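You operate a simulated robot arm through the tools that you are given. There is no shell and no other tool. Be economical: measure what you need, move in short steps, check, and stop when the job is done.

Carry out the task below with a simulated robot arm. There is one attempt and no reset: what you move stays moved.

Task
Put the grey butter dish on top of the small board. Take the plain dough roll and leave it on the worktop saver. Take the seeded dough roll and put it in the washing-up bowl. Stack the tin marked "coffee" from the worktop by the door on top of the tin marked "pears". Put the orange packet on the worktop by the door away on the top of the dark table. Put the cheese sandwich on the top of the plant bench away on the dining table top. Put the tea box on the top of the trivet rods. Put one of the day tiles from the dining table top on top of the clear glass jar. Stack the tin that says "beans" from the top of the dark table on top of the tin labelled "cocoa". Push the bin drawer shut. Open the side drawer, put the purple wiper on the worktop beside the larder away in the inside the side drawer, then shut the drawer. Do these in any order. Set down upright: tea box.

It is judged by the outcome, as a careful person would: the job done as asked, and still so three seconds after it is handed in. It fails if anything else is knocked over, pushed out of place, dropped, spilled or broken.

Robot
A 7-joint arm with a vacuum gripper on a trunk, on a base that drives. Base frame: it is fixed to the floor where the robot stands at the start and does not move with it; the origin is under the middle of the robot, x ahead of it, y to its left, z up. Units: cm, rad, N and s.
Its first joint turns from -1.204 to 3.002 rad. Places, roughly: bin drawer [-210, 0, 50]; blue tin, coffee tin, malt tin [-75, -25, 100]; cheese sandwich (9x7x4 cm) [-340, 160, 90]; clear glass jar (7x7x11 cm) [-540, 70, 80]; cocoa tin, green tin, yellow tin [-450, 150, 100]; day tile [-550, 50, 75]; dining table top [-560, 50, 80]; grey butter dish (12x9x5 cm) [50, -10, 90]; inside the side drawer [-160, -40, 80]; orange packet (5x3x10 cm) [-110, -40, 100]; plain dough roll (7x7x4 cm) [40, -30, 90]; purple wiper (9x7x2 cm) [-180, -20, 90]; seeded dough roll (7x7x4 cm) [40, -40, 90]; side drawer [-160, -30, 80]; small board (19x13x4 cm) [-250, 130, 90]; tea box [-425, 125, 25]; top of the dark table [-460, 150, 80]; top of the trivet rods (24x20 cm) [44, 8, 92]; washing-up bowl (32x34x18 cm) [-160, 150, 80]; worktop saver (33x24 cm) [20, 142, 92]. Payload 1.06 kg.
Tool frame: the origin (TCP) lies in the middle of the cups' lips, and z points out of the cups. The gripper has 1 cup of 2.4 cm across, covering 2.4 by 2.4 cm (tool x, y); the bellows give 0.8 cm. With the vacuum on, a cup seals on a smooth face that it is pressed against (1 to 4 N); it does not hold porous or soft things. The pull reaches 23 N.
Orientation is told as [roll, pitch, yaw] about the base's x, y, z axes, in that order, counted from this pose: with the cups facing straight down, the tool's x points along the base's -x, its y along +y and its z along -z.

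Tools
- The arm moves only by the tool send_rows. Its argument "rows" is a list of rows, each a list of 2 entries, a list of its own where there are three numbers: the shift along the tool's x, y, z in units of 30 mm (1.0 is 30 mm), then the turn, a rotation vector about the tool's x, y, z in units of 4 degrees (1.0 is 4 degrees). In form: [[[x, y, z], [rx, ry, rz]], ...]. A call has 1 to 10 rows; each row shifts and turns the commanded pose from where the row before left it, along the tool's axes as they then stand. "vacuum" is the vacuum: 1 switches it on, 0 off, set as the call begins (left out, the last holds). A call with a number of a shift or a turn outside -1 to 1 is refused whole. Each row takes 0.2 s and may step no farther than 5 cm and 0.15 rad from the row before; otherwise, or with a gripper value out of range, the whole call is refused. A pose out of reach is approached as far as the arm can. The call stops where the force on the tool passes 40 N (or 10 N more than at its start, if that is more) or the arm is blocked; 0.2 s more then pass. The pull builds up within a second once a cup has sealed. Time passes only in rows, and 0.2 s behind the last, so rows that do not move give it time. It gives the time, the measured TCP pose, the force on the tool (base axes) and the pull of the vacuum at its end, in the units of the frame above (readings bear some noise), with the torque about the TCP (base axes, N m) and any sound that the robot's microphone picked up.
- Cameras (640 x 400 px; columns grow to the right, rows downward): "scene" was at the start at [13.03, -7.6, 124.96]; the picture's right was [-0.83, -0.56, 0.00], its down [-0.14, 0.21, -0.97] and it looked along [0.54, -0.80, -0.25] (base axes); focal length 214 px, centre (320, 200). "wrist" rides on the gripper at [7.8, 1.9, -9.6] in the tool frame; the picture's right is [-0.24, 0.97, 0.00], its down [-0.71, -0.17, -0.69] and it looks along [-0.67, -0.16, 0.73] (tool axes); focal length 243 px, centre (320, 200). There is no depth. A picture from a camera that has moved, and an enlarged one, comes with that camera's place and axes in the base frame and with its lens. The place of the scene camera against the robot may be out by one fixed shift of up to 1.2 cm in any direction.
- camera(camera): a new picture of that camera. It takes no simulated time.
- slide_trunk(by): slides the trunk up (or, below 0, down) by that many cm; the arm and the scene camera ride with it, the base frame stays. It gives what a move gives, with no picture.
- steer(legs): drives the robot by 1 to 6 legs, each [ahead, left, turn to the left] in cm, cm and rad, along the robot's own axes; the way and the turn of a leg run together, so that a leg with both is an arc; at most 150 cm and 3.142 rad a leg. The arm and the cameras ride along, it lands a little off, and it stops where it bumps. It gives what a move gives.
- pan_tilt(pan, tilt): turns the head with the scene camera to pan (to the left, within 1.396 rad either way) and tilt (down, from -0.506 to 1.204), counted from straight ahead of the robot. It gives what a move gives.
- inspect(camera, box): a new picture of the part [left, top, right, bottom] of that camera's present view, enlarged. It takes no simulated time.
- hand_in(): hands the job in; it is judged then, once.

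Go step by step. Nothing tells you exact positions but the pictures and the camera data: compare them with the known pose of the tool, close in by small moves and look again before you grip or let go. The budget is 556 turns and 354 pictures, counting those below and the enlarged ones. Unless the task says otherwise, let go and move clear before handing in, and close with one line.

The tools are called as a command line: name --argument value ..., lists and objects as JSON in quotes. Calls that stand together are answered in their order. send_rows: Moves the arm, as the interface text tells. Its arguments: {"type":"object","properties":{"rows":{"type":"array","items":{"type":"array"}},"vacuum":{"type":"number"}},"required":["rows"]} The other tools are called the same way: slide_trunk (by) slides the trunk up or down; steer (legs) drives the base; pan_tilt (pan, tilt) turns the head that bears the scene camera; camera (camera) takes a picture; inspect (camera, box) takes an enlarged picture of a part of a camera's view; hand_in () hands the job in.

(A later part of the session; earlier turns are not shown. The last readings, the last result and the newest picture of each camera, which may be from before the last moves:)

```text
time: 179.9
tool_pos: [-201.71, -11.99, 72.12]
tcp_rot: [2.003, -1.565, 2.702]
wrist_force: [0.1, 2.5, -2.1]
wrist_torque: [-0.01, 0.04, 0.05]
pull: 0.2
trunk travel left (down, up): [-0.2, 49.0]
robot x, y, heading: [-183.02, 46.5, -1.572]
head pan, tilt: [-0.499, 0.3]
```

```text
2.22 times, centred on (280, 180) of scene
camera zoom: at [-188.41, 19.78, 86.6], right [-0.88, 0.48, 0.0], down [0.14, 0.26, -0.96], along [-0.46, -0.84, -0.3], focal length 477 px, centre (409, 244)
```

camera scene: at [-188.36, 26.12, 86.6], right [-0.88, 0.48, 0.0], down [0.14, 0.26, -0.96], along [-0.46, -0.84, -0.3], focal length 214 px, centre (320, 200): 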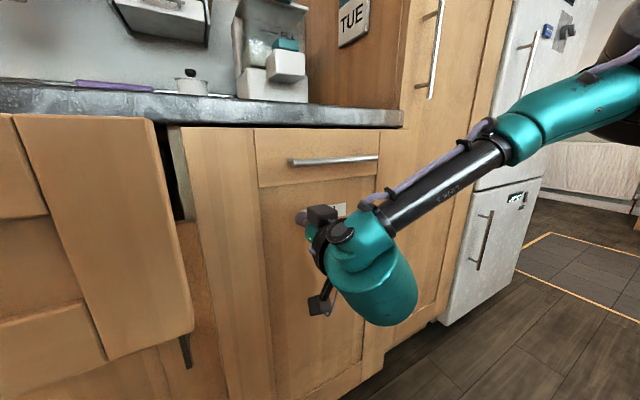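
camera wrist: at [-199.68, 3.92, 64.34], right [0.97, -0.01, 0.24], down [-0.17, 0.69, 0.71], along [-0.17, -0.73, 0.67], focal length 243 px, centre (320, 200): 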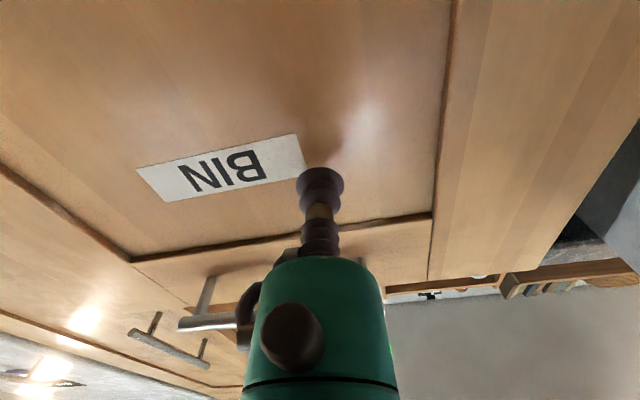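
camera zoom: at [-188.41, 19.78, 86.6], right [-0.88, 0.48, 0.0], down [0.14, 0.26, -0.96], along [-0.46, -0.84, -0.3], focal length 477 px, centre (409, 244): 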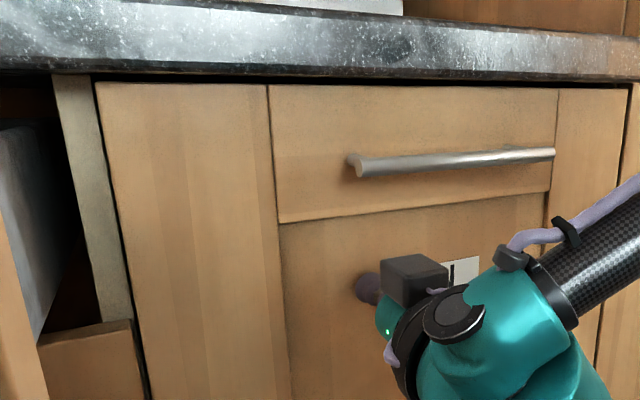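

steer --legs '[[1.0, 0, 0]]'

inspect --camera "scene" --box '[140, 90, 420, 270]'

```text
time: 180.7
tool_pos: [-201.78, -12.33, 72.05]
tcp_rot: [1.496, -1.566, -3.072]
wrist_force: [-1.9, 14.2, 7.0]
wrist_torque: [0.23, -0.01, 0.05]
pull: 0.0
trunk travel left (down, up): [-0.2, 49.0]
robot x, y, heading: [-183.12, 46.03, -1.577]
head pan, tilt: [-0.499, 0.3]
stopped in leg 1: the force on the tool passed its limit (the readings are from after the stop); the commanded pose is now the measured one
```

```text
2.22 times, centred on (280, 180) of scene
camera zoom: at [-188.46, 19.14, 86.63], right [-0.87, 0.48, 0.0], down [0.14, 0.26, -0.96], along [-0.46, -0.84, -0.29], focal length 477 px, centre (409, 244)
```

zoom: 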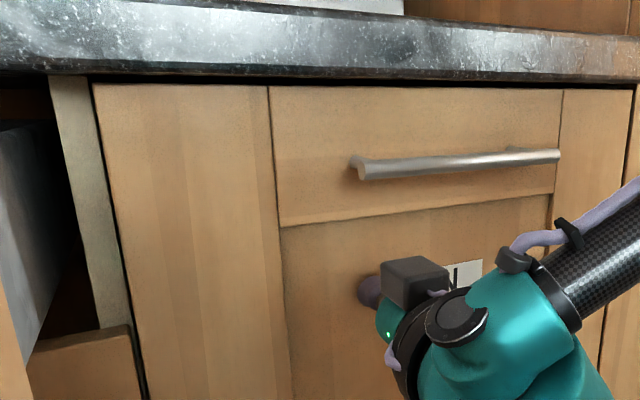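

Bin drawer shut firmly. I back off, raise the trunk and turn the tool down again.

steer --legs '[[-30, 0, 0]]'

slide_trunk --by 37

send_rows --rows '[[[0, 0, 0], [0, 1, 0]], [[0, 0, 0], [0, 1, 0]], [[0, 0, 0], [0, 1, 0]], [[0, 0, 0], [0, 1, 0]], [[0, 0, 0], [0, 1, 0]], [[0, 0, 0], [0, 1, 0]], [[0, 0, 0], [0, 1, 0]], [[0, 0, 0], [0, 1, 0]], [[0, 0, 0], [0, 1, 0]], [[0, 0, 0], [0, 1, 0]]]'

send_rows --rows '[[[0, 0, 0], [0, 1, 0]], [[0, 0, 0], [0, 1, 0]], [[0, 0, 0], [0, 1, 0]], [[0, 0, 0], [0, 1, 0]], [[0, 0, 0], [0, 1, 0]], [[0, 0, 0], [0, 1, 0]], [[0, 0, 0], [0, 1, 0]], [[0, 0, 0], [0, 1, 0]], [[0, 0, 0], [0, 1, 0]], [[0, 0, 0], [0, 1, 0]]]'

```text
time: 182.8
tool_pos: [-202.04, 18.12, 71.88]
tcp_rot: [1.025, -1.566, -2.617]
wrist_force: [0.3, 0.1, -0.2]
wrist_torque: [0.01, -0.01, -0.02]
pull: 0.0
trunk travel left (down, up): [-0.2, 49.0]
robot x, y, heading: [-182.84, 76.26, -1.59]
head pan, tilt: [-0.499, 0.3]
```

```text
time: 186.3
tool_pos: [-202.03, 25.19, 121.19]
tcp_rot: [3.125, -1.314, 1.569]
wrist_force: [-0.2, 0.4, 0.3]
wrist_torque: [0.01, 0.02, 0.02]
pull: 0.1
trunk travel left (down, up): [-37.2, 12.0]
robot x, y, heading: [-183.16, 76.21, -1.589]
head pan, tilt: [-0.499, 0.3]
```

```text
time: 188.6
tool_pos: [-201.99, 25.3, 121.02]
tcp_rot: [0.012, -1.129, -1.599]
wrist_force: [0.2, 0.0, -0.9]
wrist_torque: [0.01, -0.05, 0.03]
pull: 0.1
trunk travel left (down, up): [-37.2, 12.0]
robot x, y, heading: [-182.69, 76.25, -1.59]
head pan, tilt: [-0.499, 0.3]
```

```text
time: 190.8
tool_pos: [-201.93, 25.14, 121.12]
tcp_rot: [0.006, -0.434, -1.591]
wrist_force: [-0.3, 0.1, 0.8]
wrist_torque: [-0.03, -0.02, -0.02]
pull: 0.0
trunk travel left (down, up): [-37.2, 12.0]
robot x, y, heading: [-183.07, 76.56, -1.593]
head pan, tilt: [-0.499, 0.3]
```

send_rows --rows '[[[0, 0, 0], [0, 1, 0]], [[0, 0, 0], [0, 1, 0]], [[0, 0, 0], [0, 1, 0]], [[0, 0, 0], [0, 1, 0]], [[0, 0, 0], [0, 1, 0]], [[0, 0, 0], [0, 1, 0]], [[0, 0, 0], [0, 0.2, 0]]]'

pan_tilt --pan -0.1 --tilt 0.6

camera --camera "scene"

camera --camera "wrist"

```text
time: 192.3
tool_pos: [-205.17, 27.81, 119.39]
tcp_rot: [0.007, 0.0, -1.589]
wrist_force: [-0.1, 0.1, 0.0]
wrist_torque: [-0.04, -0.01, 0.02]
pull: 0.1
out of reach, approached as far as the arm can: row 3, 4, 5, 6
trunk travel left (down, up): [-37.2, 12.0]
robot x, y, heading: [-182.96, 76.33, -1.589]
head pan, tilt: [-0.499, 0.3]
```

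```text
time: 193.2
tool_pos: [-205.24, 27.85, 119.39]
tcp_rot: [0.007, -0.001, -1.589]
wrist_force: [0.5, 0.3, 0.0]
wrist_torque: [0.0, -0.01, 0.0]
pull: 0.1
trunk travel left (down, up): [-37.2, 12.0]
robot x, y, heading: [-182.77, 76.41, -1.595]
head pan, tilt: [-0.099, 0.6]
```

```text
249 pictures are left
camera scene: at [-184.62, 59.1, 121.44], right [-0.99, 0.12, 0.0], down [0.07, 0.56, -0.83], along [-0.1, -0.82, -0.56], focal length 214 px, centre (320, 200)
```

scene: 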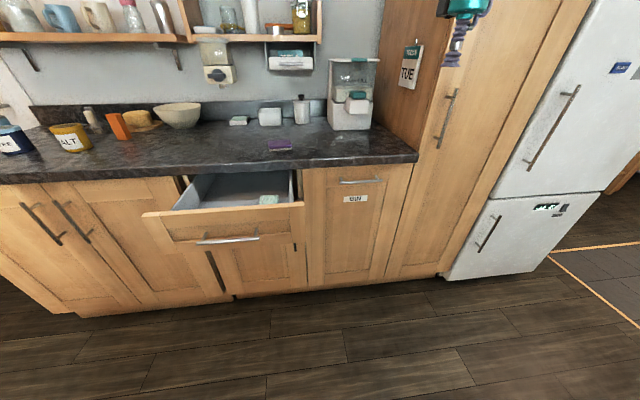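

```text
248 pictures are left
camera wrist: at [-203.2, 35.68, 129.09], right [0.97, -0.25, 0.01], down [-0.19, -0.7, 0.69], along [-0.17, -0.66, -0.73], focal length 243 px, centre (320, 200)
```

wrist: 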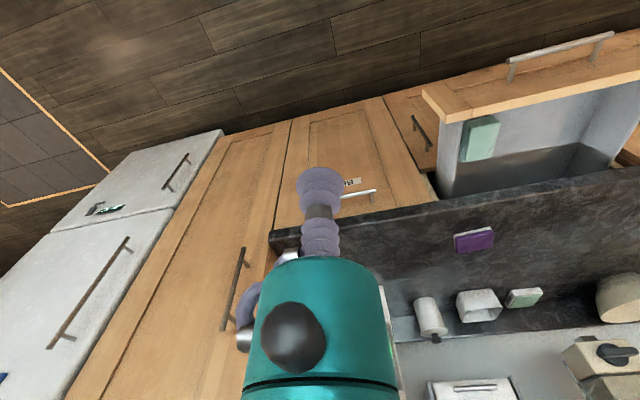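

Bin is flush. The wiper (~(-178,-22)) is beyond the open drawer, so I'll stand just east of the drawer. First retract the arm, then drive there.

send_rows --rows '[[[0.9, 0, 0], [0, 0, 0]], [[0.9, 0, 0], [0, 0, 0]], [[0.9, 0, 0], [0, 0, 0]], [[0.9, 0, 0], [0, 0, 0]], [[0.9, 0, 0], [0, 0, 0]], [[0.9, 0, 0], [0, 0, 0]]]'

steer --legs '[[0, 62, 0.02], [40, 0, 0]]'

pan_tilt --pan -0.6 --tilt 0.7

camera --camera "scene"

camera --camera "wrist"

```text
time: 194.6
tool_pos: [-204.84, 43.84, 119.56]
tcp_rot: [0.004, 0.0, -1.591]
wrist_force: [0.3, 0.2, 0.3]
wrist_torque: [-0.01, -0.04, -0.01]
pull: 0.0
trunk travel left (down, up): [-37.2, 12.0]
robot x, y, heading: [-183.1, 76.17, -1.591]
head pan, tilt: [-0.099, 0.6]
```

```text
time: 200.1
tool_pos: [-140.42, 4.24, 119.49]
tcp_rot: [0.004, 0.0, -1.546]
wrist_force: [-1.0, 0.8, -0.3]
wrist_torque: [0.03, -0.03, -0.03]
pull: 0.1
trunk travel left (down, up): [-37.2, 12.0]
robot x, y, heading: [-119.81, 37.84, -1.548]
head pan, tilt: [-0.099, 0.6]
```

```text
time: 201.1
tool_pos: [-140.46, 4.3, 119.57]
tcp_rot: [0.003, 0.0, -1.546]
wrist_force: [-0.3, 1.2, 0.3]
wrist_torque: [-0.03, 0.0, 0.0]
pull: 0.1
trunk travel left (down, up): [-37.2, 12.0]
robot x, y, heading: [-119.76, 37.39, -1.548]
head pan, tilt: [-0.6, 0.7]
```

```text
247 pictures are left
camera scene: at [-124.85, 22.14, 120.57], right [-0.84, 0.55, 0.0], down [0.35, 0.54, -0.77], along [-0.42, -0.64, -0.64], focal length 214 px, centre (320, 200)
```

scene: 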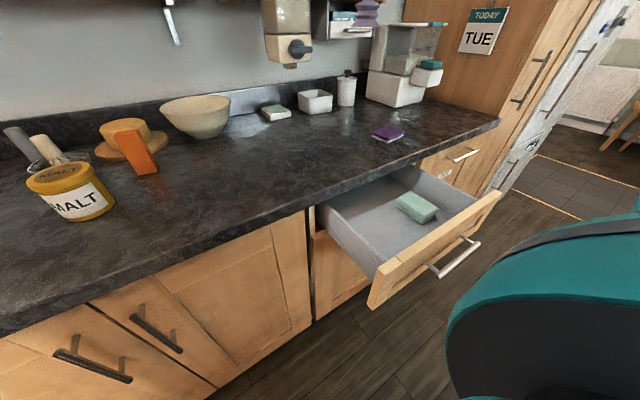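

```text
246 pictures are left
camera wrist: at [-138.81, 12.22, 129.2], right [0.98, -0.21, 0.0], down [-0.16, -0.71, 0.68], along [-0.14, -0.67, -0.73], focal length 243 px, centre (320, 200)
```

wrist: 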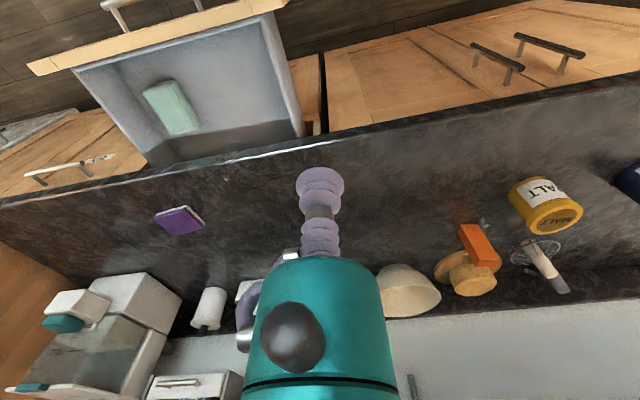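

Wiper ≈ (-178.3,-21); sponge sits in the right half of the drawer. I move forward beside the drawer with a slight left turn.

steer --legs '[[22, -1, 0], [0, 0, 0.15]]'

camera --camera "scene"

camera --camera "wrist"

```text
time: 203.4
tool_pos: [-135.79, -20.38, 119.52]
tcp_rot: [0.004, 0.002, -1.397]
wrist_force: [-0.1, 0.3, -0.2]
wrist_torque: [0.0, 0.0, 0.0]
pull: 0.2
trunk travel left (down, up): [-37.2, 12.0]
robot x, y, heading: [-120.06, 15.44, -1.395]
head pan, tilt: [-0.6, 0.7]
```

```text
245 pictures are left
camera scene: at [-123.0, -0.19, 120.57], right [-0.91, 0.41, 0.0], down [0.27, 0.59, -0.76], along [-0.32, -0.7, -0.64], focal length 214 px, centre (320, 200)
```

scene: 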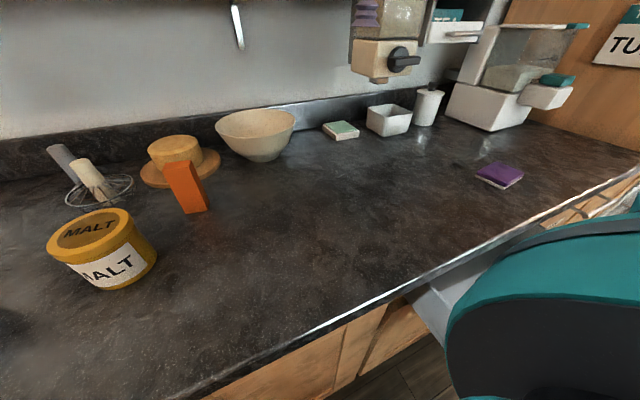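

```text
244 pictures are left
camera wrist: at [-135.33, -12.17, 129.2], right [1.0, -0.06, 0.0], down [-0.05, -0.73, 0.68], along [-0.04, -0.68, -0.73], focal length 243 px, centre (320, 200)
```

wrist: 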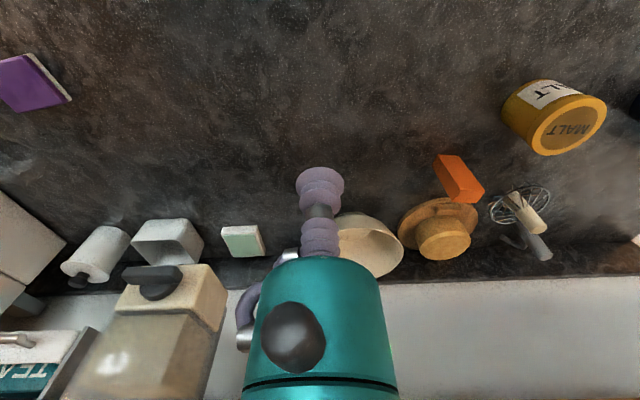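

send_rows --rows '[[[0.161, -0.943, 0], [0, 0, 0]], [[0.161, -0.943, 0], [0, 0, 0]], [[0.161, -0.943, 0], [0, 0, 0]], [[0.161, -0.943, 0.3], [0, 0, 0]], [[0.161, -0.943, 0.5], [0, 0, 0]], [[0.161, -0.943, 0.5], [0, 0, 0]], [[0.161, -0.943, 0.5], [0, 0, 0]], [[0.161, -0.943, 0.6], [0, 0, 0]], [[0.161, -0.943, 0.6], [0, 0, 0]]]'

camera --camera "wrist"

camera --camera "scene"

```text
time: 205.4
tool_pos: [-156.95, -19.92, 108.62]
tcp_rot: [0.002, -0.002, -1.398]
wrist_force: [0.2, -0.3, 0.2]
wrist_torque: [0.01, 0.01, -0.02]
pull: 0.0
out of reach, approached as far as the arm can: row 7, 8, 9
trunk travel left (down, up): [-37.2, 12.0]
robot x, y, heading: [-120.47, 15.9, -1.403]
head pan, tilt: [-0.6, 0.7]
```

```text
243 pictures are left
camera wrist: at [-156.56, -11.91, 118.49], right [1.0, -0.06, 0.0], down [-0.05, -0.73, 0.68], along [-0.04, -0.68, -0.73], focal length 243 px, centre (320, 200)
```

wrist: 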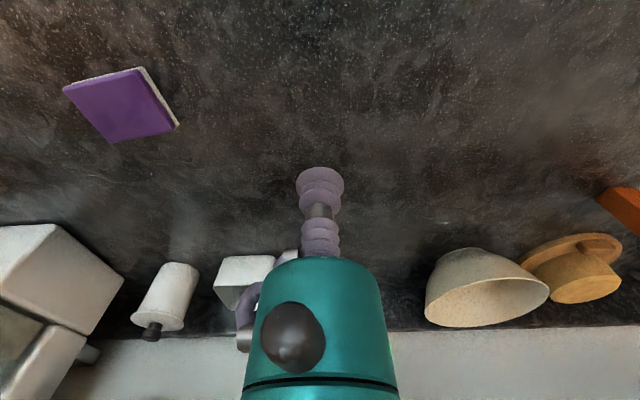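

```text
242 pictures are left
camera scene: at [-123.02, -0.18, 120.57], right [-0.91, 0.41, 0.0], down [0.27, 0.59, -0.76], along [-0.32, -0.7, -0.64], focal length 214 px, centre (320, 200)
```

scene: 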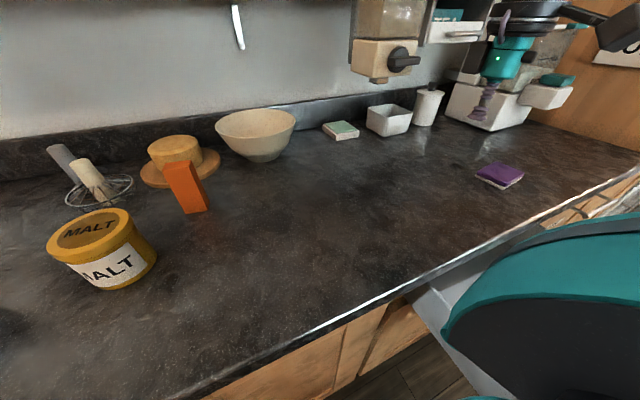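

Joint 1's right limit (~-32°) blocks this. I'll retract and instead stand to the west of the drawer, facing southeast, so the wiper is to the arm's front-left.

send_rows --rows '[[[0, 0.9, -0.7], [0, 0, 0]], [[0, 0.9, -0.7], [0, 0, 0]], [[0, 0.9, -0.7], [0, 0, 0]], [[0, 0.9, -0.7], [0, 0, 0]], [[0, 0.9, -0.7], [0, 0, 0]], [[0, 0.5, 0], [0, 0, 0]]]'

steer --legs '[[-45, 0, -0.17], [0, -80, 0], [0, 0, 1.07]]'

pan_tilt --pan 0 --tilt 0.7

camera --camera "scene"

```text
time: 206.8
tool_pos: [-142.18, -17.21, 119.79]
tcp_rot: [0.006, -0.001, -1.397]
wrist_force: [-0.3, -0.1, 0.0]
wrist_torque: [-0.01, 0.0, -0.01]
pull: 0.0
trunk travel left (down, up): [-37.2, 12.0]
robot x, y, heading: [-120.24, 15.77, -1.396]
head pan, tilt: [-0.6, 0.7]
```

```text
time: 216.1
tool_pos: [-190.01, 23.43, 119.82]
tcp_rot: [0.004, 0.0, -0.49]
wrist_force: [-0.3, -0.6, 0.5]
wrist_torque: [0.0, -0.01, -0.02]
pull: 0.1
trunk travel left (down, up): [-37.2, 12.0]
robot x, y, heading: [-202.7, 60.81, -0.493]
head pan, tilt: [-0.6, 0.7]
```

```text
time: 217.1
tool_pos: [-189.95, 23.48, 119.72]
tcp_rot: [0.004, 0.0, -0.488]
wrist_force: [0.3, 0.1, -0.2]
wrist_torque: [-0.04, 0.0, -0.01]
pull: 0.1
trunk travel left (down, up): [-37.2, 12.0]
robot x, y, heading: [-202.49, 61.14, -0.492]
head pan, tilt: [0.0, 0.7]
```

```text
241 pictures are left
camera scene: at [-188.09, 52.99, 120.57], right [-0.47, -0.88, 0.0], down [-0.57, 0.3, -0.76], along [0.67, -0.36, -0.64], focal length 214 px, centre (320, 200)
```

scene: 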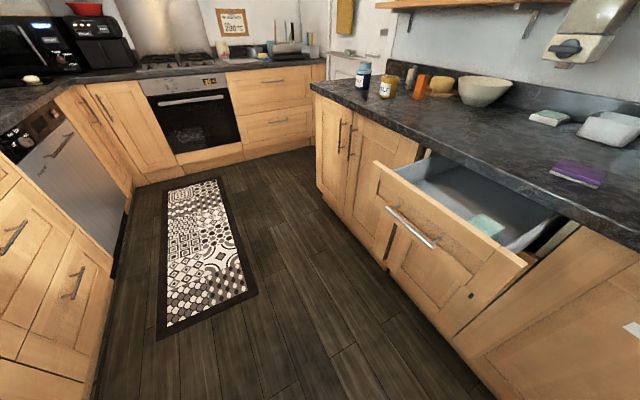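

steer --legs '[[17, -18, 0]]'

pan_tilt --pan -0.5 --tilt 0.8

camera --camera "scene"

camera --camera "wrist"

```text
time: 218.9
tool_pos: [-183.27, -0.11, 119.77]
tcp_rot: [0.004, -0.001, -0.485]
wrist_force: [1.4, 0.3, 1.3]
wrist_torque: [-0.01, 0.0, 0.07]
pull: 0.1
trunk travel left (down, up): [-37.2, 12.0]
robot x, y, heading: [-196.14, 37.31, -0.484]
head pan, tilt: [0.0, 0.7]
```

```text
time: 219.8
tool_pos: [-183.34, -0.05, 119.79]
tcp_rot: [0.003, 0.0, -0.485]
wrist_force: [-0.2, 0.0, 0.5]
wrist_torque: [0.02, 0.0, 0.02]
pull: 0.2
trunk travel left (down, up): [-37.2, 12.0]
robot x, y, heading: [-195.78, 37.14, -0.485]
head pan, tilt: [-0.499, 0.799]
```

```text
240 pictures are left
camera scene: at [-184.62, 26.81, 119.75], right [-0.83, -0.55, 0.0], down [-0.4, 0.6, -0.7], along [0.39, -0.58, -0.72], focal length 214 px, centre (320, 200)
```

scene: 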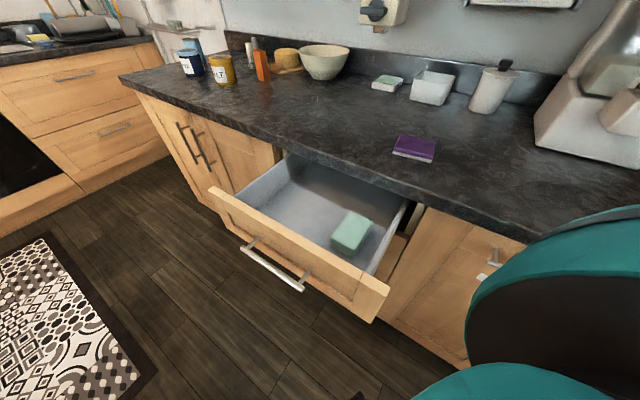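

```text
239 pictures are left
camera wrist: at [-189.43, 5.3, 129.52], right [0.66, 0.75, 0.0], down [0.54, -0.48, 0.68], along [0.52, -0.45, -0.73], focal length 243 px, centre (320, 200)
```

wrist: 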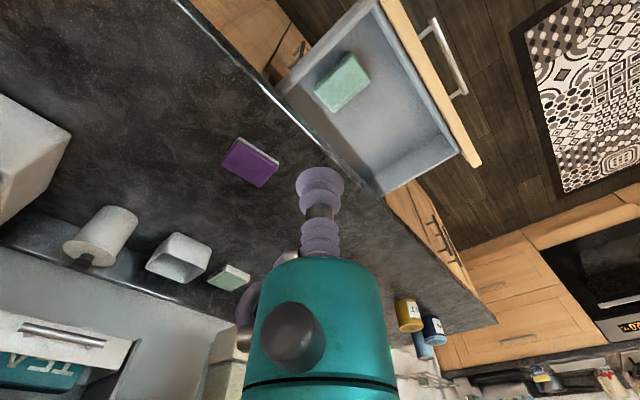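

send_rows --rows '[[[-0.588, -0.679, 0.4], [0, 0, 0]], [[-0.588, -0.679, 0.6], [0, 0, 0]], [[-0.588, -0.679, 0.8], [0, 0, 0]], [[-0.588, -0.679, 0.8], [0, 0, 0]], [[-0.588, -0.679, 0.8], [0, 0, 0]], [[-0.588, -0.679, 0.8], [0, 0, 0]], [[-0.588, -0.679, 0.8], [0, 0, 0]], [[-0.588, -0.679, 0.8], [0, 0, 0]]]'

camera --camera "wrist"

inspect --camera "scene" --box '[350, 80, 490, 190]'

```text
time: 221.6
tool_pos: [-178.22, -18.64, 102.63]
tcp_rot: [0.0, 0.003, -0.49]
wrist_force: [0.4, 0.4, -0.2]
wrist_torque: [0.0, 0.0, 0.02]
pull: 0.0
out of reach, approached as far as the arm can: row 7, 8
trunk travel left (down, up): [-37.2, 12.0]
robot x, y, heading: [-195.72, 37.53, -0.483]
head pan, tilt: [-0.499, 0.799]
```

```text
238 pictures are left
camera wrist: at [-184.2, -13.3, 112.26], right [0.67, 0.75, 0.0], down [0.55, -0.49, 0.68], along [0.51, -0.45, -0.73], focal length 243 px, centre (320, 200)
```

wrist: 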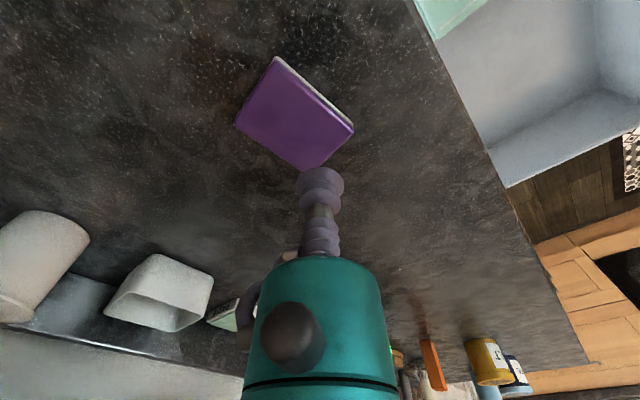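

```text
3.64 times, centred on (420, 135) of scene
camera zoom: at [-184.6, 26.76, 119.74], right [-0.83, -0.55, 0.0], down [-0.4, 0.6, -0.7], along [0.38, -0.58, -0.72], focal length 780 px, centre (-44, 436)
```

zoom: 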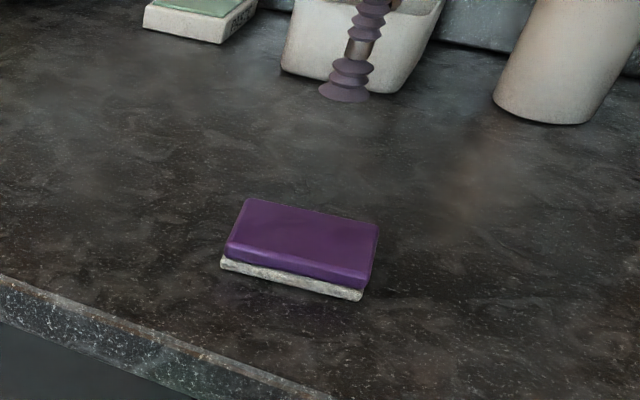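

The wiper top is a smooth pad. I edge the robot 4 cm right and 2 ahead to gain reach.

steer --legs '[[2, -4, 0]]'

camera --camera "wrist"

```text
time: 222.5
tool_pos: [-178.2, -22.96, 102.65]
tcp_rot: [0.004, 0.002, -0.489]
wrist_force: [0.0, -1.0, 0.4]
wrist_torque: [-0.01, 0.0, 0.0]
pull: 0.1
trunk travel left (down, up): [-37.2, 12.0]
robot x, y, heading: [-196.12, 32.38, -0.488]
head pan, tilt: [-0.499, 0.799]
```

```text
236 pictures are left
camera wrist: at [-184.32, -17.62, 112.33], right [0.66, 0.75, 0.0], down [0.54, -0.49, 0.68], along [0.51, -0.45, -0.73], focal length 243 px, centre (320, 200)
```

wrist: 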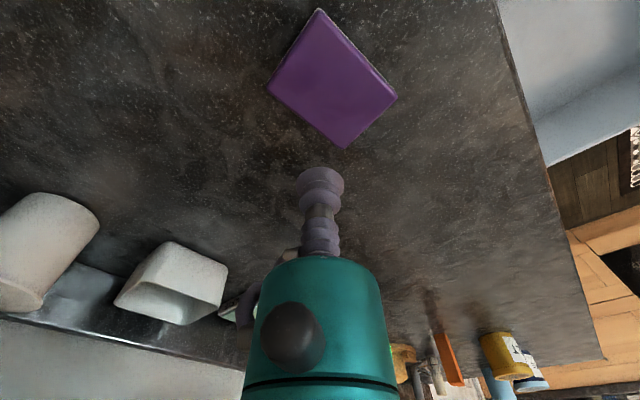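

send_rows --rows '[[[0.34, 0.25, 0.7], [0, 0, 0]], [[0.34, 0.25, 0.7], [0, 0, 0]], [[0, 0, 0.6], [0, 0, 0]], [[0, 0, 0.5], [0, 0, 0]], [[0, 0, 0.2], [0, 0, 0]]]' --vacuum 1

inspect --camera "scene" --box '[350, 80, 490, 190]'

inspect --camera "wrist" --box '[220, 60, 420, 210]'

```text
time: 223.7
tool_pos: [-179.37, -20.6, 94.64]
tcp_rot: [0.003, 0.0, -0.489]
wrist_force: [-0.3, -0.1, 0.3]
wrist_torque: [0.0, 0.01, -0.01]
pull: 0.1
trunk travel left (down, up): [-37.2, 12.0]
robot x, y, heading: [-195.92, 33.15, -0.485]
head pan, tilt: [-0.499, 0.799]
```

```text
3.64 times, centred on (420, 135) of scene
camera zoom: at [-184.72, 22.45, 119.75], right [-0.83, -0.55, 0.0], down [-0.4, 0.6, -0.7], along [0.38, -0.58, -0.72], focal length 780 px, centre (-44, 436)
```

zoom: 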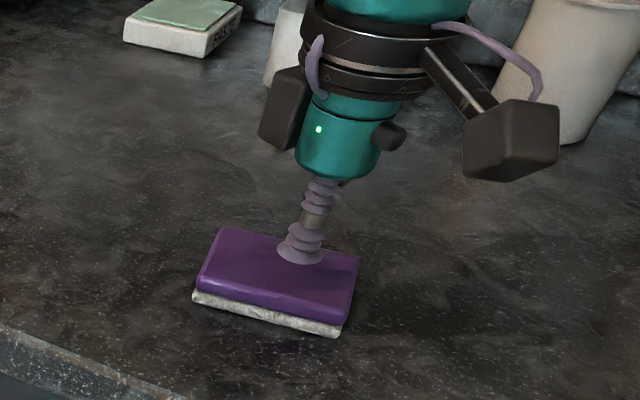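

```text
2.67 times, centred on (320, 135) of wrist
camera zoom: at [-185.35, -15.19, 104.34], right [0.66, 0.75, 0.0], down [0.54, -0.49, 0.68], along [0.51, -0.45, -0.73], focal length 647 px, centre (320, 373)
```

zoom: 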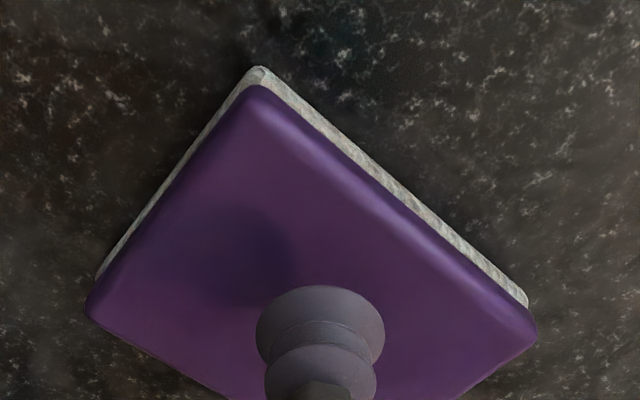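

send_rows --rows '[[[0, 0, 0.2], [0, 0, 0]], [[0, 0, 0.15], [0, 0, 0]], [[0, 0, 0.1], [0, 0, 0]], [[0, 0, 0.1], [0, 0, 0]], [[0, 0, 0.08], [0, 0, 0]], [[0, 0, 0], [0, 0, 0]]]'

```text
time: 225.1
tool_pos: [-179.37, -20.64, 92.93]
tcp_rot: [0.004, -0.003, -0.488]
wrist_force: [0.1, -2.9, 14.1]
wrist_torque: [-0.01, 0.03, -0.03]
pull: 22.5
trunk travel left (down, up): [-37.2, 12.0]
robot x, y, heading: [-195.85, 33.27, -0.488]
head pan, tilt: [-0.499, 0.799]
```

Wiper held. Lift, retract, then drive round to the drawer's front.

send_rows --rows '[[[0, 0, -0.3], [0, 0, 0]], [[0, 0, -0.8], [0, 0, 0]], [[0, 0, -0.9], [0, 0, 0]], [[0.2, 0.4, -0.9], [0, 0, 0]], [[0.5, 0.7, -0.9], [0, 0, 0]], [[0.5, 0.7, -0.9], [0, 0, 0]], [[0.5, 0.7, -0.5], [0, 0, 0]], [[0.5, 0.7, 0], [0, 0, 0]], [[0.5, 0.7, 0], [0, 0, 0]]]'

steer --legs '[[0, 22, 0], [0, 0, -1.086], [0, 56, 0]]'

pan_tilt --pan -0.5 --tilt 0.7

camera --camera "scene"

camera --camera "wrist"

```text
time: 227.1
tool_pos: [-181.25, -6.6, 108.22]
tcp_rot: [0.004, 0.0, -0.489]
wrist_force: [-0.3, -0.6, -0.7]
wrist_torque: [0.0, 0.02, 0.0]
pull: 22.2
trunk travel left (down, up): [-37.2, 12.0]
robot x, y, heading: [-196.14, 33.0, -0.49]
head pan, tilt: [-0.499, 0.799]
```

```text
time: 234.4
tool_pos: [-158.4, 19.66, 108.32]
tcp_rot: [0.004, 0.001, -1.6]
wrist_force: [-0.3, -0.4, -0.2]
wrist_torque: [0.02, 0.06, -0.04]
pull: 22.8
trunk travel left (down, up): [-37.2, 12.0]
robot x, y, heading: [-129.5, 50.84, -1.599]
head pan, tilt: [-0.499, 0.799]
```

```text
time: 235.1
tool_pos: [-158.33, 19.78, 108.18]
tcp_rot: [0.004, 0.0, -1.601]
wrist_force: [-0.2, -0.4, -0.4]
wrist_torque: [0.0, 0.0, 0.02]
pull: 23.1
trunk travel left (down, up): [-37.2, 12.0]
robot x, y, heading: [-129.09, 51.03, -1.599]
head pan, tilt: [-0.499, 0.7]
```

```text
233 pictures are left
camera scene: at [-134.48, 35.06, 120.57], right [-0.86, 0.5, 0.0], down [0.32, 0.56, -0.76], along [-0.39, -0.66, -0.64], focal length 214 px, centre (320, 200)
```

scene: 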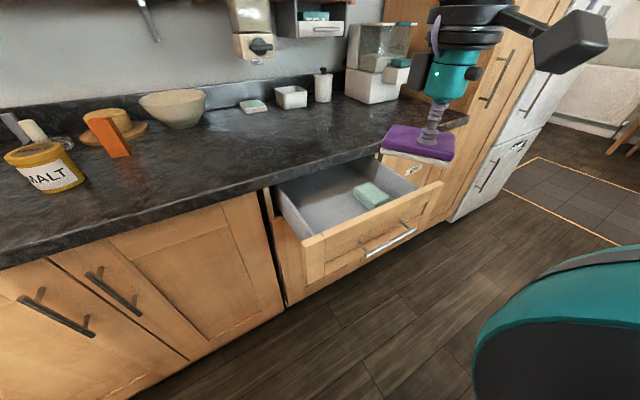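

```text
232 pictures are left
camera wrist: at [-156.32, 27.49, 117.92], right [0.96, -0.26, 0.0], down [-0.19, -0.7, 0.68], along [-0.18, -0.66, -0.73], focal length 243 px, centre (320, 200)
```

wrist: 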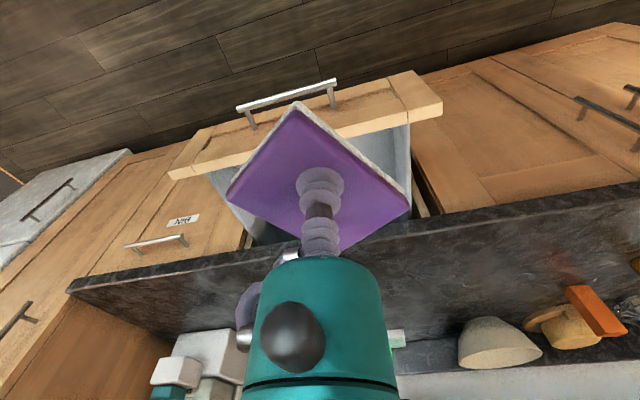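

I rotate the wiper square, come forward 7 cm, and set it over the drawer's left half.

send_rows --rows '[[[0, 0, 0], [0, 0, -1]], [[0, 0, 0], [0, 0, -1]], [[0, 0, 0], [0, 0, -1]], [[0, 0, 0], [0, 0, -1]], [[0, 0, 0], [0, 0, -1]], [[0, 0, 0], [0, 0, -1]]]'

send_rows --rows '[[[0, 0, 0], [0, 0, -1]], [[0, 0, 0], [0, 0, -1]], [[0, 0, 0], [0, 0, -1]], [[0, 0, 0], [0, 0, -1]], [[0, 0, 0], [0, 0, -1]], [[0, 0, 0], [0, 0, -0.5]]]'

steer --legs '[[6, 0, 0.028]]'

camera --camera "wrist"

camera --camera "scene"

```text
time: 236.5
tool_pos: [-158.39, 19.66, 108.12]
tcp_rot: [0.004, -0.001, -1.179]
wrist_force: [0.6, 0.4, 0.3]
wrist_torque: [-0.02, 0.01, -0.03]
pull: 23.2
trunk travel left (down, up): [-37.2, 12.0]
robot x, y, heading: [-129.31, 50.57, -1.599]
head pan, tilt: [-0.499, 0.7]
```

```text
time: 237.9
tool_pos: [-155.71, 20.21, 107.8]
tcp_rot: [-0.001, 0.007, -0.848]
wrist_force: [-0.3, 0.0, 0.1]
wrist_torque: [-0.01, -0.01, 0.0]
pull: 22.1
out of reach, approached as far as the arm can: row 3, 4, 5, 6
trunk travel left (down, up): [-37.2, 12.0]
robot x, y, heading: [-129.45, 50.43, -1.598]
head pan, tilt: [-0.499, 0.7]
```

```text
time: 238.8
tool_pos: [-154.83, 13.48, 107.86]
tcp_rot: [-0.001, 0.006, -0.819]
wrist_force: [-0.7, 0.1, -0.6]
wrist_torque: [-0.01, 0.04, 0.0]
pull: 23.2
trunk travel left (down, up): [-37.2, 12.0]
robot x, y, heading: [-129.75, 44.5, -1.573]
head pan, tilt: [-0.499, 0.7]
```

```text
231 pictures are left
camera wrist: at [-158.79, 20.48, 117.53], right [0.87, 0.49, 0.0], down [0.36, -0.64, 0.68], along [0.33, -0.59, -0.73], focal length 243 px, centre (320, 200)
```

wrist: 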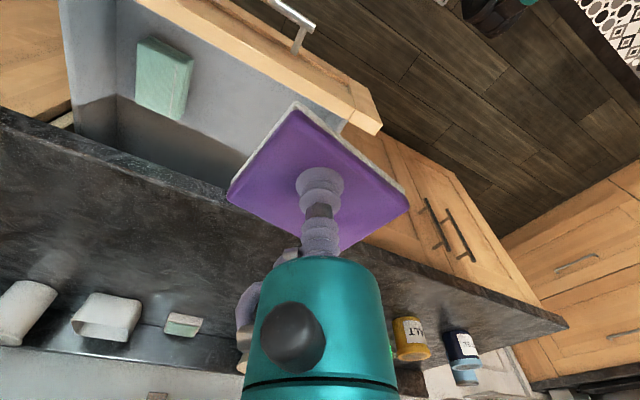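

```text
230 pictures are left
camera scene: at [-134.11, 28.86, 120.56], right [-0.88, 0.48, 0.0], down [0.31, 0.57, -0.76], along [-0.37, -0.67, -0.64], focal length 214 px, centre (320, 200)
```

scene: 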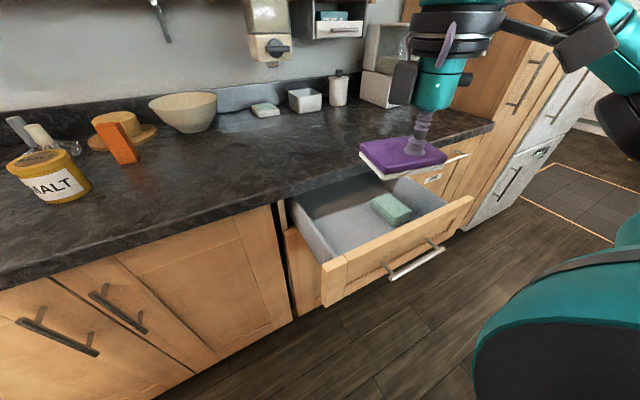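

send_rows --rows '[[[-0.44, -0.75, 0], [0, 0, 0]], [[-0.44, -0.75, 0], [0, 0, 0]], [[-0.44, -0.75, 0], [0, 0, 0]], [[-0.44, -0.75, 0], [0, 0, 0]], [[-0.44, -0.75, 0.2], [0, 0, 0]]]'

camera --camera "wrist"

camera --camera "scene"

```text
time: 240.0
tool_pos: [-150.78, 5.78, 105.8]
tcp_rot: [-0.003, 0.006, -0.821]
wrist_force: [-0.5, 0.6, -0.6]
wrist_torque: [0.07, 0.01, 0.01]
pull: 22.5
out of reach, approached as far as the arm can: row 1, 2, 3, 4, 5
trunk travel left (down, up): [-37.2, 12.0]
robot x, y, heading: [-129.46, 44.66, -1.57]
head pan, tilt: [-0.499, 0.7]
```

```text
229 pictures are left
camera wrist: at [-154.59, 12.89, 115.46], right [0.87, 0.49, 0.0], down [0.36, -0.64, 0.68], along [0.33, -0.6, -0.73], focal length 243 px, centre (320, 200)
```

wrist: 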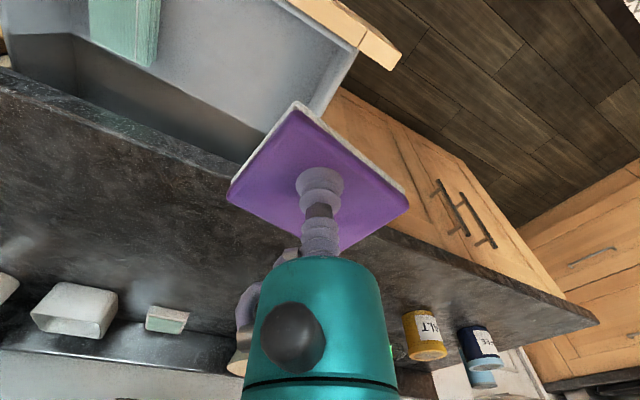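

```text
228 pictures are left
camera scene: at [-134.1, 28.91, 120.57], right [-0.88, 0.48, 0.0], down [0.31, 0.57, -0.76], along [-0.37, -0.67, -0.64], focal length 214 px, centre (320, 200)
```

scene: 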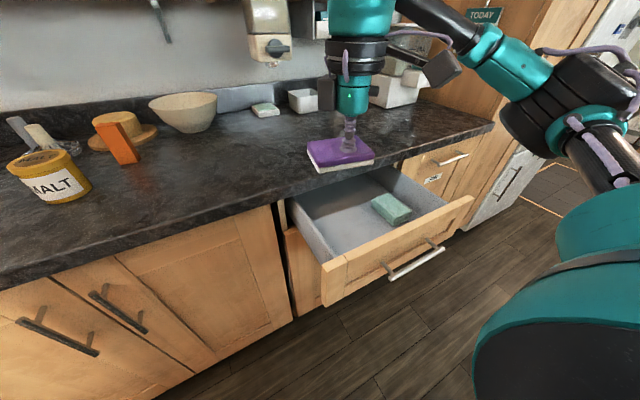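

steer --legs '[[3, -7.5, 0]]'

send_rows --rows '[[[-0.25, -0.25, 0.2], [0, 0, 0]], [[-0.25, -0.25, 0.2], [0, 0, 0]]]'

camera --camera "wrist"

camera --camera "scene"

```text
time: 241.1
tool_pos: [-158.12, 2.96, 105.71]
tcp_rot: [-0.003, 0.003, -0.82]
wrist_force: [-0.9, -0.4, -2.2]
wrist_torque: [0.01, -0.03, -0.01]
pull: 23.1
trunk travel left (down, up): [-37.2, 12.0]
robot x, y, heading: [-136.78, 41.58, -1.569]
head pan, tilt: [-0.499, 0.7]
```

```text
time: 241.7
tool_pos: [-157.16, 1.8, 104.4]
tcp_rot: [-0.002, 0.005, -0.824]
wrist_force: [0.4, -0.4, -1.3]
wrist_torque: [0.05, 0.02, 0.01]
pull: 22.9
out of reach, approached as far as the arm can: row 1, 2
trunk travel left (down, up): [-37.2, 12.0]
robot x, y, heading: [-137.06, 41.86, -1.57]
head pan, tilt: [-0.499, 0.7]
```

```text
227 pictures are left
camera wrist: at [-161.15, 8.78, 114.14], right [0.87, 0.49, 0.0], down [0.36, -0.64, 0.68], along [0.33, -0.6, -0.73], focal length 243 px, centre (320, 200)
```

wrist: 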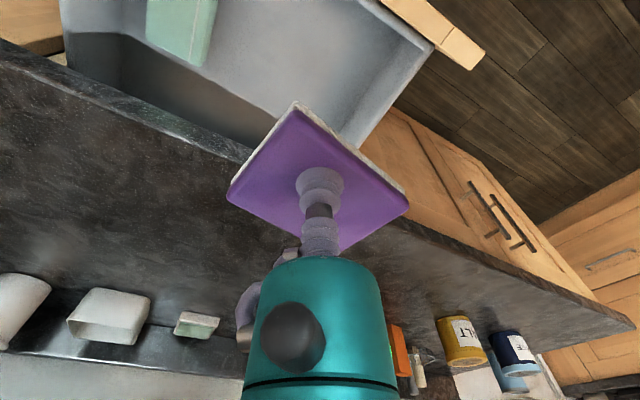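

```text
226 pictures are left
camera scene: at [-141.5, 26.05, 120.57], right [-0.88, 0.48, 0.0], down [0.31, 0.57, -0.76], along [-0.37, -0.67, -0.64], focal length 214 px, centre (320, 200)
```

scene: 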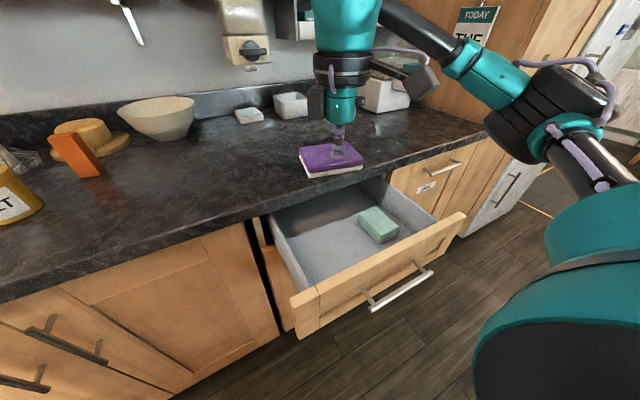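

Over the drawer opening; I lower the wiper.

send_rows --rows '[[[0, 0, 0.8], [0, 0, 0]], [[0, 0, 0.8], [0, 0, 0]], [[0, 0, 0.8], [0, 0, 0]], [[0, 0, 0.8], [0, 0, 0]]]'

camera --camera "wrist"

camera --camera "scene"

```text
time: 242.7
tool_pos: [-157.02, 1.68, 94.83]
tcp_rot: [-0.004, 0.003, -0.823]
wrist_force: [-1.0, 0.5, 0.2]
wrist_torque: [-0.01, -0.01, -0.01]
pull: 22.3
trunk travel left (down, up): [-37.2, 12.0]
robot x, y, heading: [-136.9, 41.79, -1.57]
head pan, tilt: [-0.499, 0.7]
```

```text
225 pictures are left
camera wrist: at [-160.9, 8.78, 104.53], right [0.87, 0.49, 0.0], down [0.36, -0.64, 0.68], along [0.33, -0.6, -0.73], focal length 243 px, centre (320, 200)
```

wrist: 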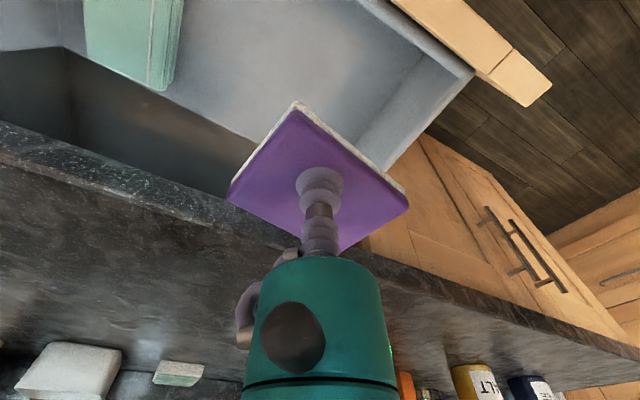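

```text
224 pictures are left
camera scene: at [-141.51, 26.06, 120.57], right [-0.88, 0.48, 0.0], down [0.31, 0.57, -0.76], along [-0.37, -0.67, -0.64], focal length 214 px, centre (320, 200)
```

scene: 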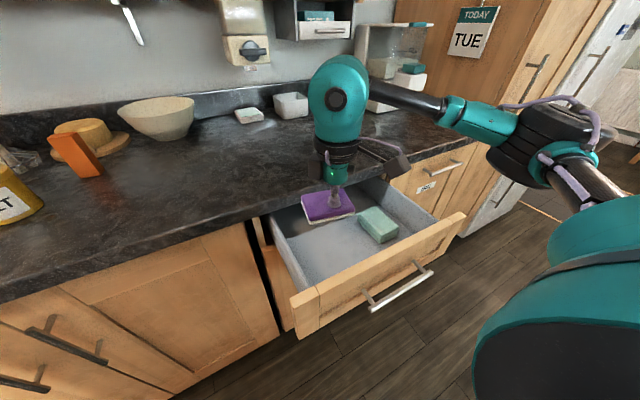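

send_rows --rows '[[[0.25, 0.23, 0.3], [0, 0, 0]], [[0, 0, 0.8], [0, 0, 0]], [[0, 0, 0.8], [0, 0, 0]], [[0, 0, 0.6], [0, 0, 0]]]'

camera --camera "wrist"

inspect --camera "scene" --box '[250, 130, 470, 270]'

```text
time: 243.7
tool_pos: [-157.06, 2.76, 87.33]
tcp_rot: [-0.003, 0.003, -0.822]
wrist_force: [0.6, -0.1, -0.5]
wrist_torque: [0.01, 0.03, -0.02]
pull: 22.6
trunk travel left (down, up): [-37.2, 12.0]
robot x, y, heading: [-136.83, 41.78, -1.567]
head pan, tilt: [-0.499, 0.7]
```

```text
223 pictures are left
camera wrist: at [-161.1, 9.86, 97.07], right [0.87, 0.49, 0.0], down [0.36, -0.64, 0.68], along [0.33, -0.6, -0.73], focal length 243 px, centre (320, 200)
```

wrist: 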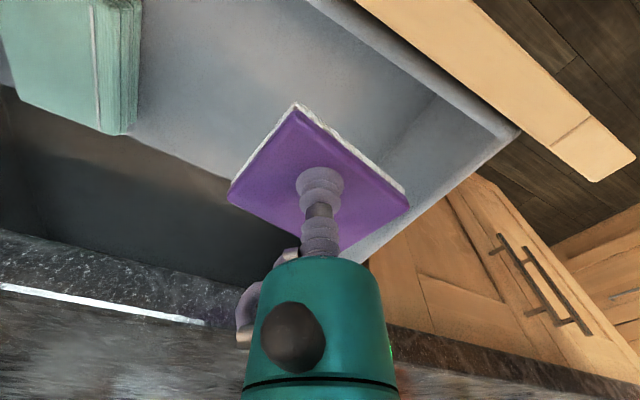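

```text
2.86 times, centred on (360, 200) of scene
camera zoom: at [-141.51, 26.06, 120.57], right [-0.88, 0.48, 0.0], down [0.31, 0.57, -0.76], along [-0.37, -0.67, -0.64], focal length 613 px, centre (206, 200)
```

zoom: 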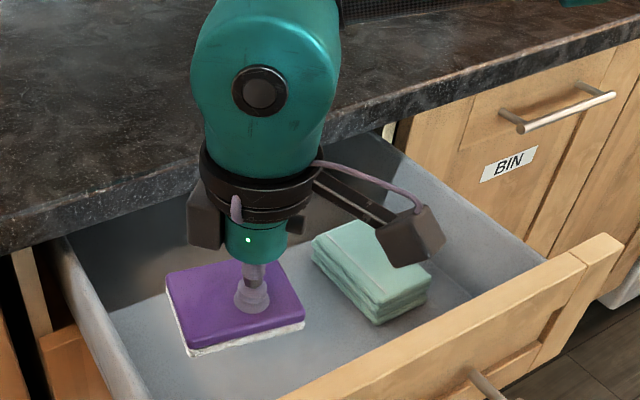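

send_rows --rows '[[[0, 0, 0.4], [0, 0, 0]], [[0, 0, 0.3], [0, 0, 0]], [[0, 0, 0.2], [0, 0, 0]], [[0, 0, 0.15], [0, 0, 0]]]'

send_rows --rows '[[[0, 0, 0.15], [0, 0, 0]], [[0, 0, 0.15], [0, 0, 0]], [[0, 0, 0.15], [0, 0, 0]]]'

inspect --camera "scene" --box '[250, 130, 470, 270]'

```text
time: 244.7
tool_pos: [-157.34, 2.7, 84.1]
tcp_rot: [-0.002, 0.006, -0.822]
wrist_force: [-0.8, -0.1, -0.9]
wrist_torque: [0.03, 0.03, 0.0]
pull: 23.0
trunk travel left (down, up): [-37.2, 12.0]
robot x, y, heading: [-136.76, 41.85, -1.57]
head pan, tilt: [-0.499, 0.7]
```

```text
time: 245.5
tool_pos: [-157.34, 2.63, 82.74]
tcp_rot: [-0.003, 0.005, -0.822]
wrist_force: [0.4, -0.9, -0.3]
wrist_torque: [0.0, 0.02, -0.03]
pull: 23.3
trunk travel left (down, up): [-37.2, 12.0]
robot x, y, heading: [-137.18, 41.57, -1.57]
head pan, tilt: [-0.499, 0.7]
```

```text
2.86 times, centred on (360, 200) of scene
camera zoom: at [-141.51, 26.06, 120.57], right [-0.88, 0.48, 0.0], down [0.31, 0.57, -0.76], along [-0.37, -0.67, -0.64], focal length 613 px, centre (206, 200)
```

zoom: 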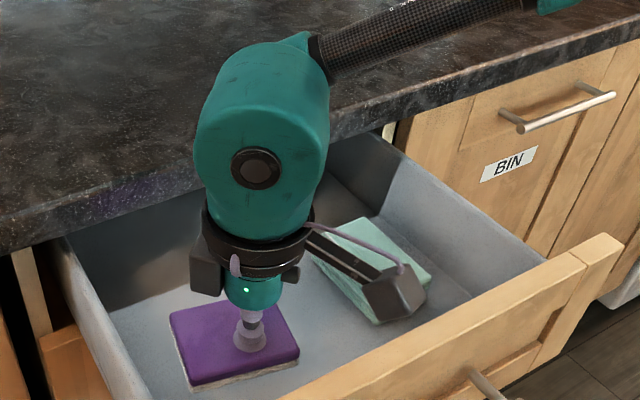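

send_rows --rows '[[[0, 0, 0.15], [0, 0, 0]], [[0, 0, 0.15], [0, 0, 0]], [[0, 0, 0.12], [0, 0, 0]], [[0, 0, 0.1], [0, 0, 0]]]'

```text
time: 246.5
tool_pos: [-157.29, 2.72, 81.34]
tcp_rot: [-0.003, 0.006, -0.821]
wrist_force: [-0.4, 1.0, -0.1]
wrist_torque: [0.03, -0.02, 0.02]
pull: 22.9
trunk travel left (down, up): [-37.2, 12.0]
robot x, y, heading: [-136.87, 41.66, -1.574]
head pan, tilt: [-0.499, 0.7]
```

send_rows --rows '[[[0, 0, 0.12], [0, 0, 0]], [[0, 0, 0.12], [0, 0, 0]], [[0, 0, 0.1], [0, 0, 0]]]'

inspect --camera "scene" --box '[250, 130, 470, 270]'

```text
time: 247.3
tool_pos: [-157.38, 2.77, 80.17]
tcp_rot: [-0.005, 0.005, -0.824]
wrist_force: [0.2, -0.2, -0.3]
wrist_torque: [0.03, 0.04, 0.01]
pull: 22.9
trunk travel left (down, up): [-37.2, 12.0]
robot x, y, heading: [-136.75, 41.65, -1.571]
head pan, tilt: [-0.499, 0.7]
```

```text
2.86 times, centred on (360, 200) of scene
camera zoom: at [-141.51, 26.06, 120.57], right [-0.88, 0.48, 0.0], down [0.31, 0.57, -0.76], along [-0.37, -0.67, -0.64], focal length 613 px, centre (206, 200)
```

zoom: 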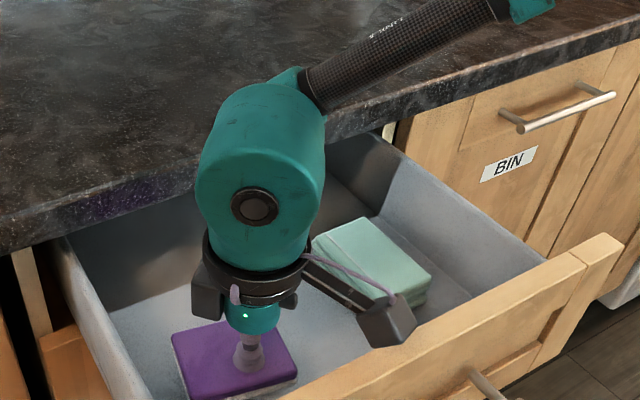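

send_rows --rows '[[[0, 0, 0.12], [0, 0, 0]], [[0, 0, 0.12], [0, 0, 0]], [[0, 0, 0.1], [0, 0, 0]]]'

```text
time: 248.1
tool_pos: [-157.34, 2.85, 79.22]
tcp_rot: [-0.003, 0.005, -0.822]
wrist_force: [-0.1, 0.0, -1.1]
wrist_torque: [0.03, -0.02, -0.01]
pull: 22.9
trunk travel left (down, up): [-37.2, 12.0]
robot x, y, heading: [-136.85, 41.84, -1.57]
head pan, tilt: [-0.499, 0.7]
```

send_rows --rows '[[[0, 0, 0.12], [0, 0, 0]], [[0, 0, 0.12], [0, 0, 0]], [[0, 0, 0.12], [0, 0, 0]], [[0, 0, 0.1], [0, 0, 0]]]'

inspect --camera "scene" --box '[250, 160, 470, 300]'

```text
time: 249.1
tool_pos: [-157.33, 2.62, 78.16]
tcp_rot: [-0.006, 0.002, -0.822]
wrist_force: [-2.9, -1.7, 29.7]
wrist_torque: [2.36, 1.33, 0.31]
pull: 22.4
trunk travel left (down, up): [-37.2, 12.0]
robot x, y, heading: [-136.85, 41.93, -1.57]
head pan, tilt: [-0.499, 0.7]
```

```text
2.86 times, centred on (360, 230) of scene
camera zoom: at [-141.44, 26.17, 120.63], right [-0.88, 0.48, 0.0], down [0.31, 0.56, -0.77], along [-0.37, -0.67, -0.64], focal length 613 px, centre (206, 114)
```

zoom: 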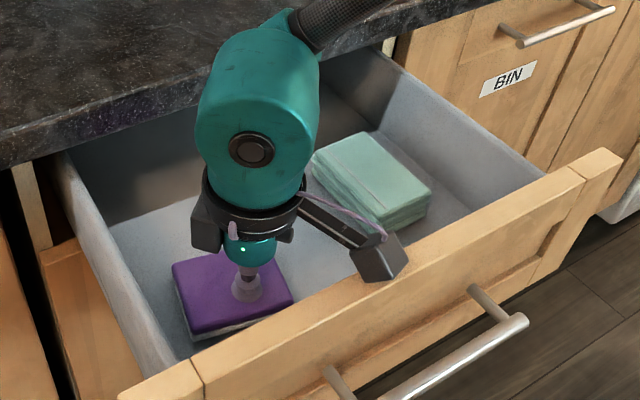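

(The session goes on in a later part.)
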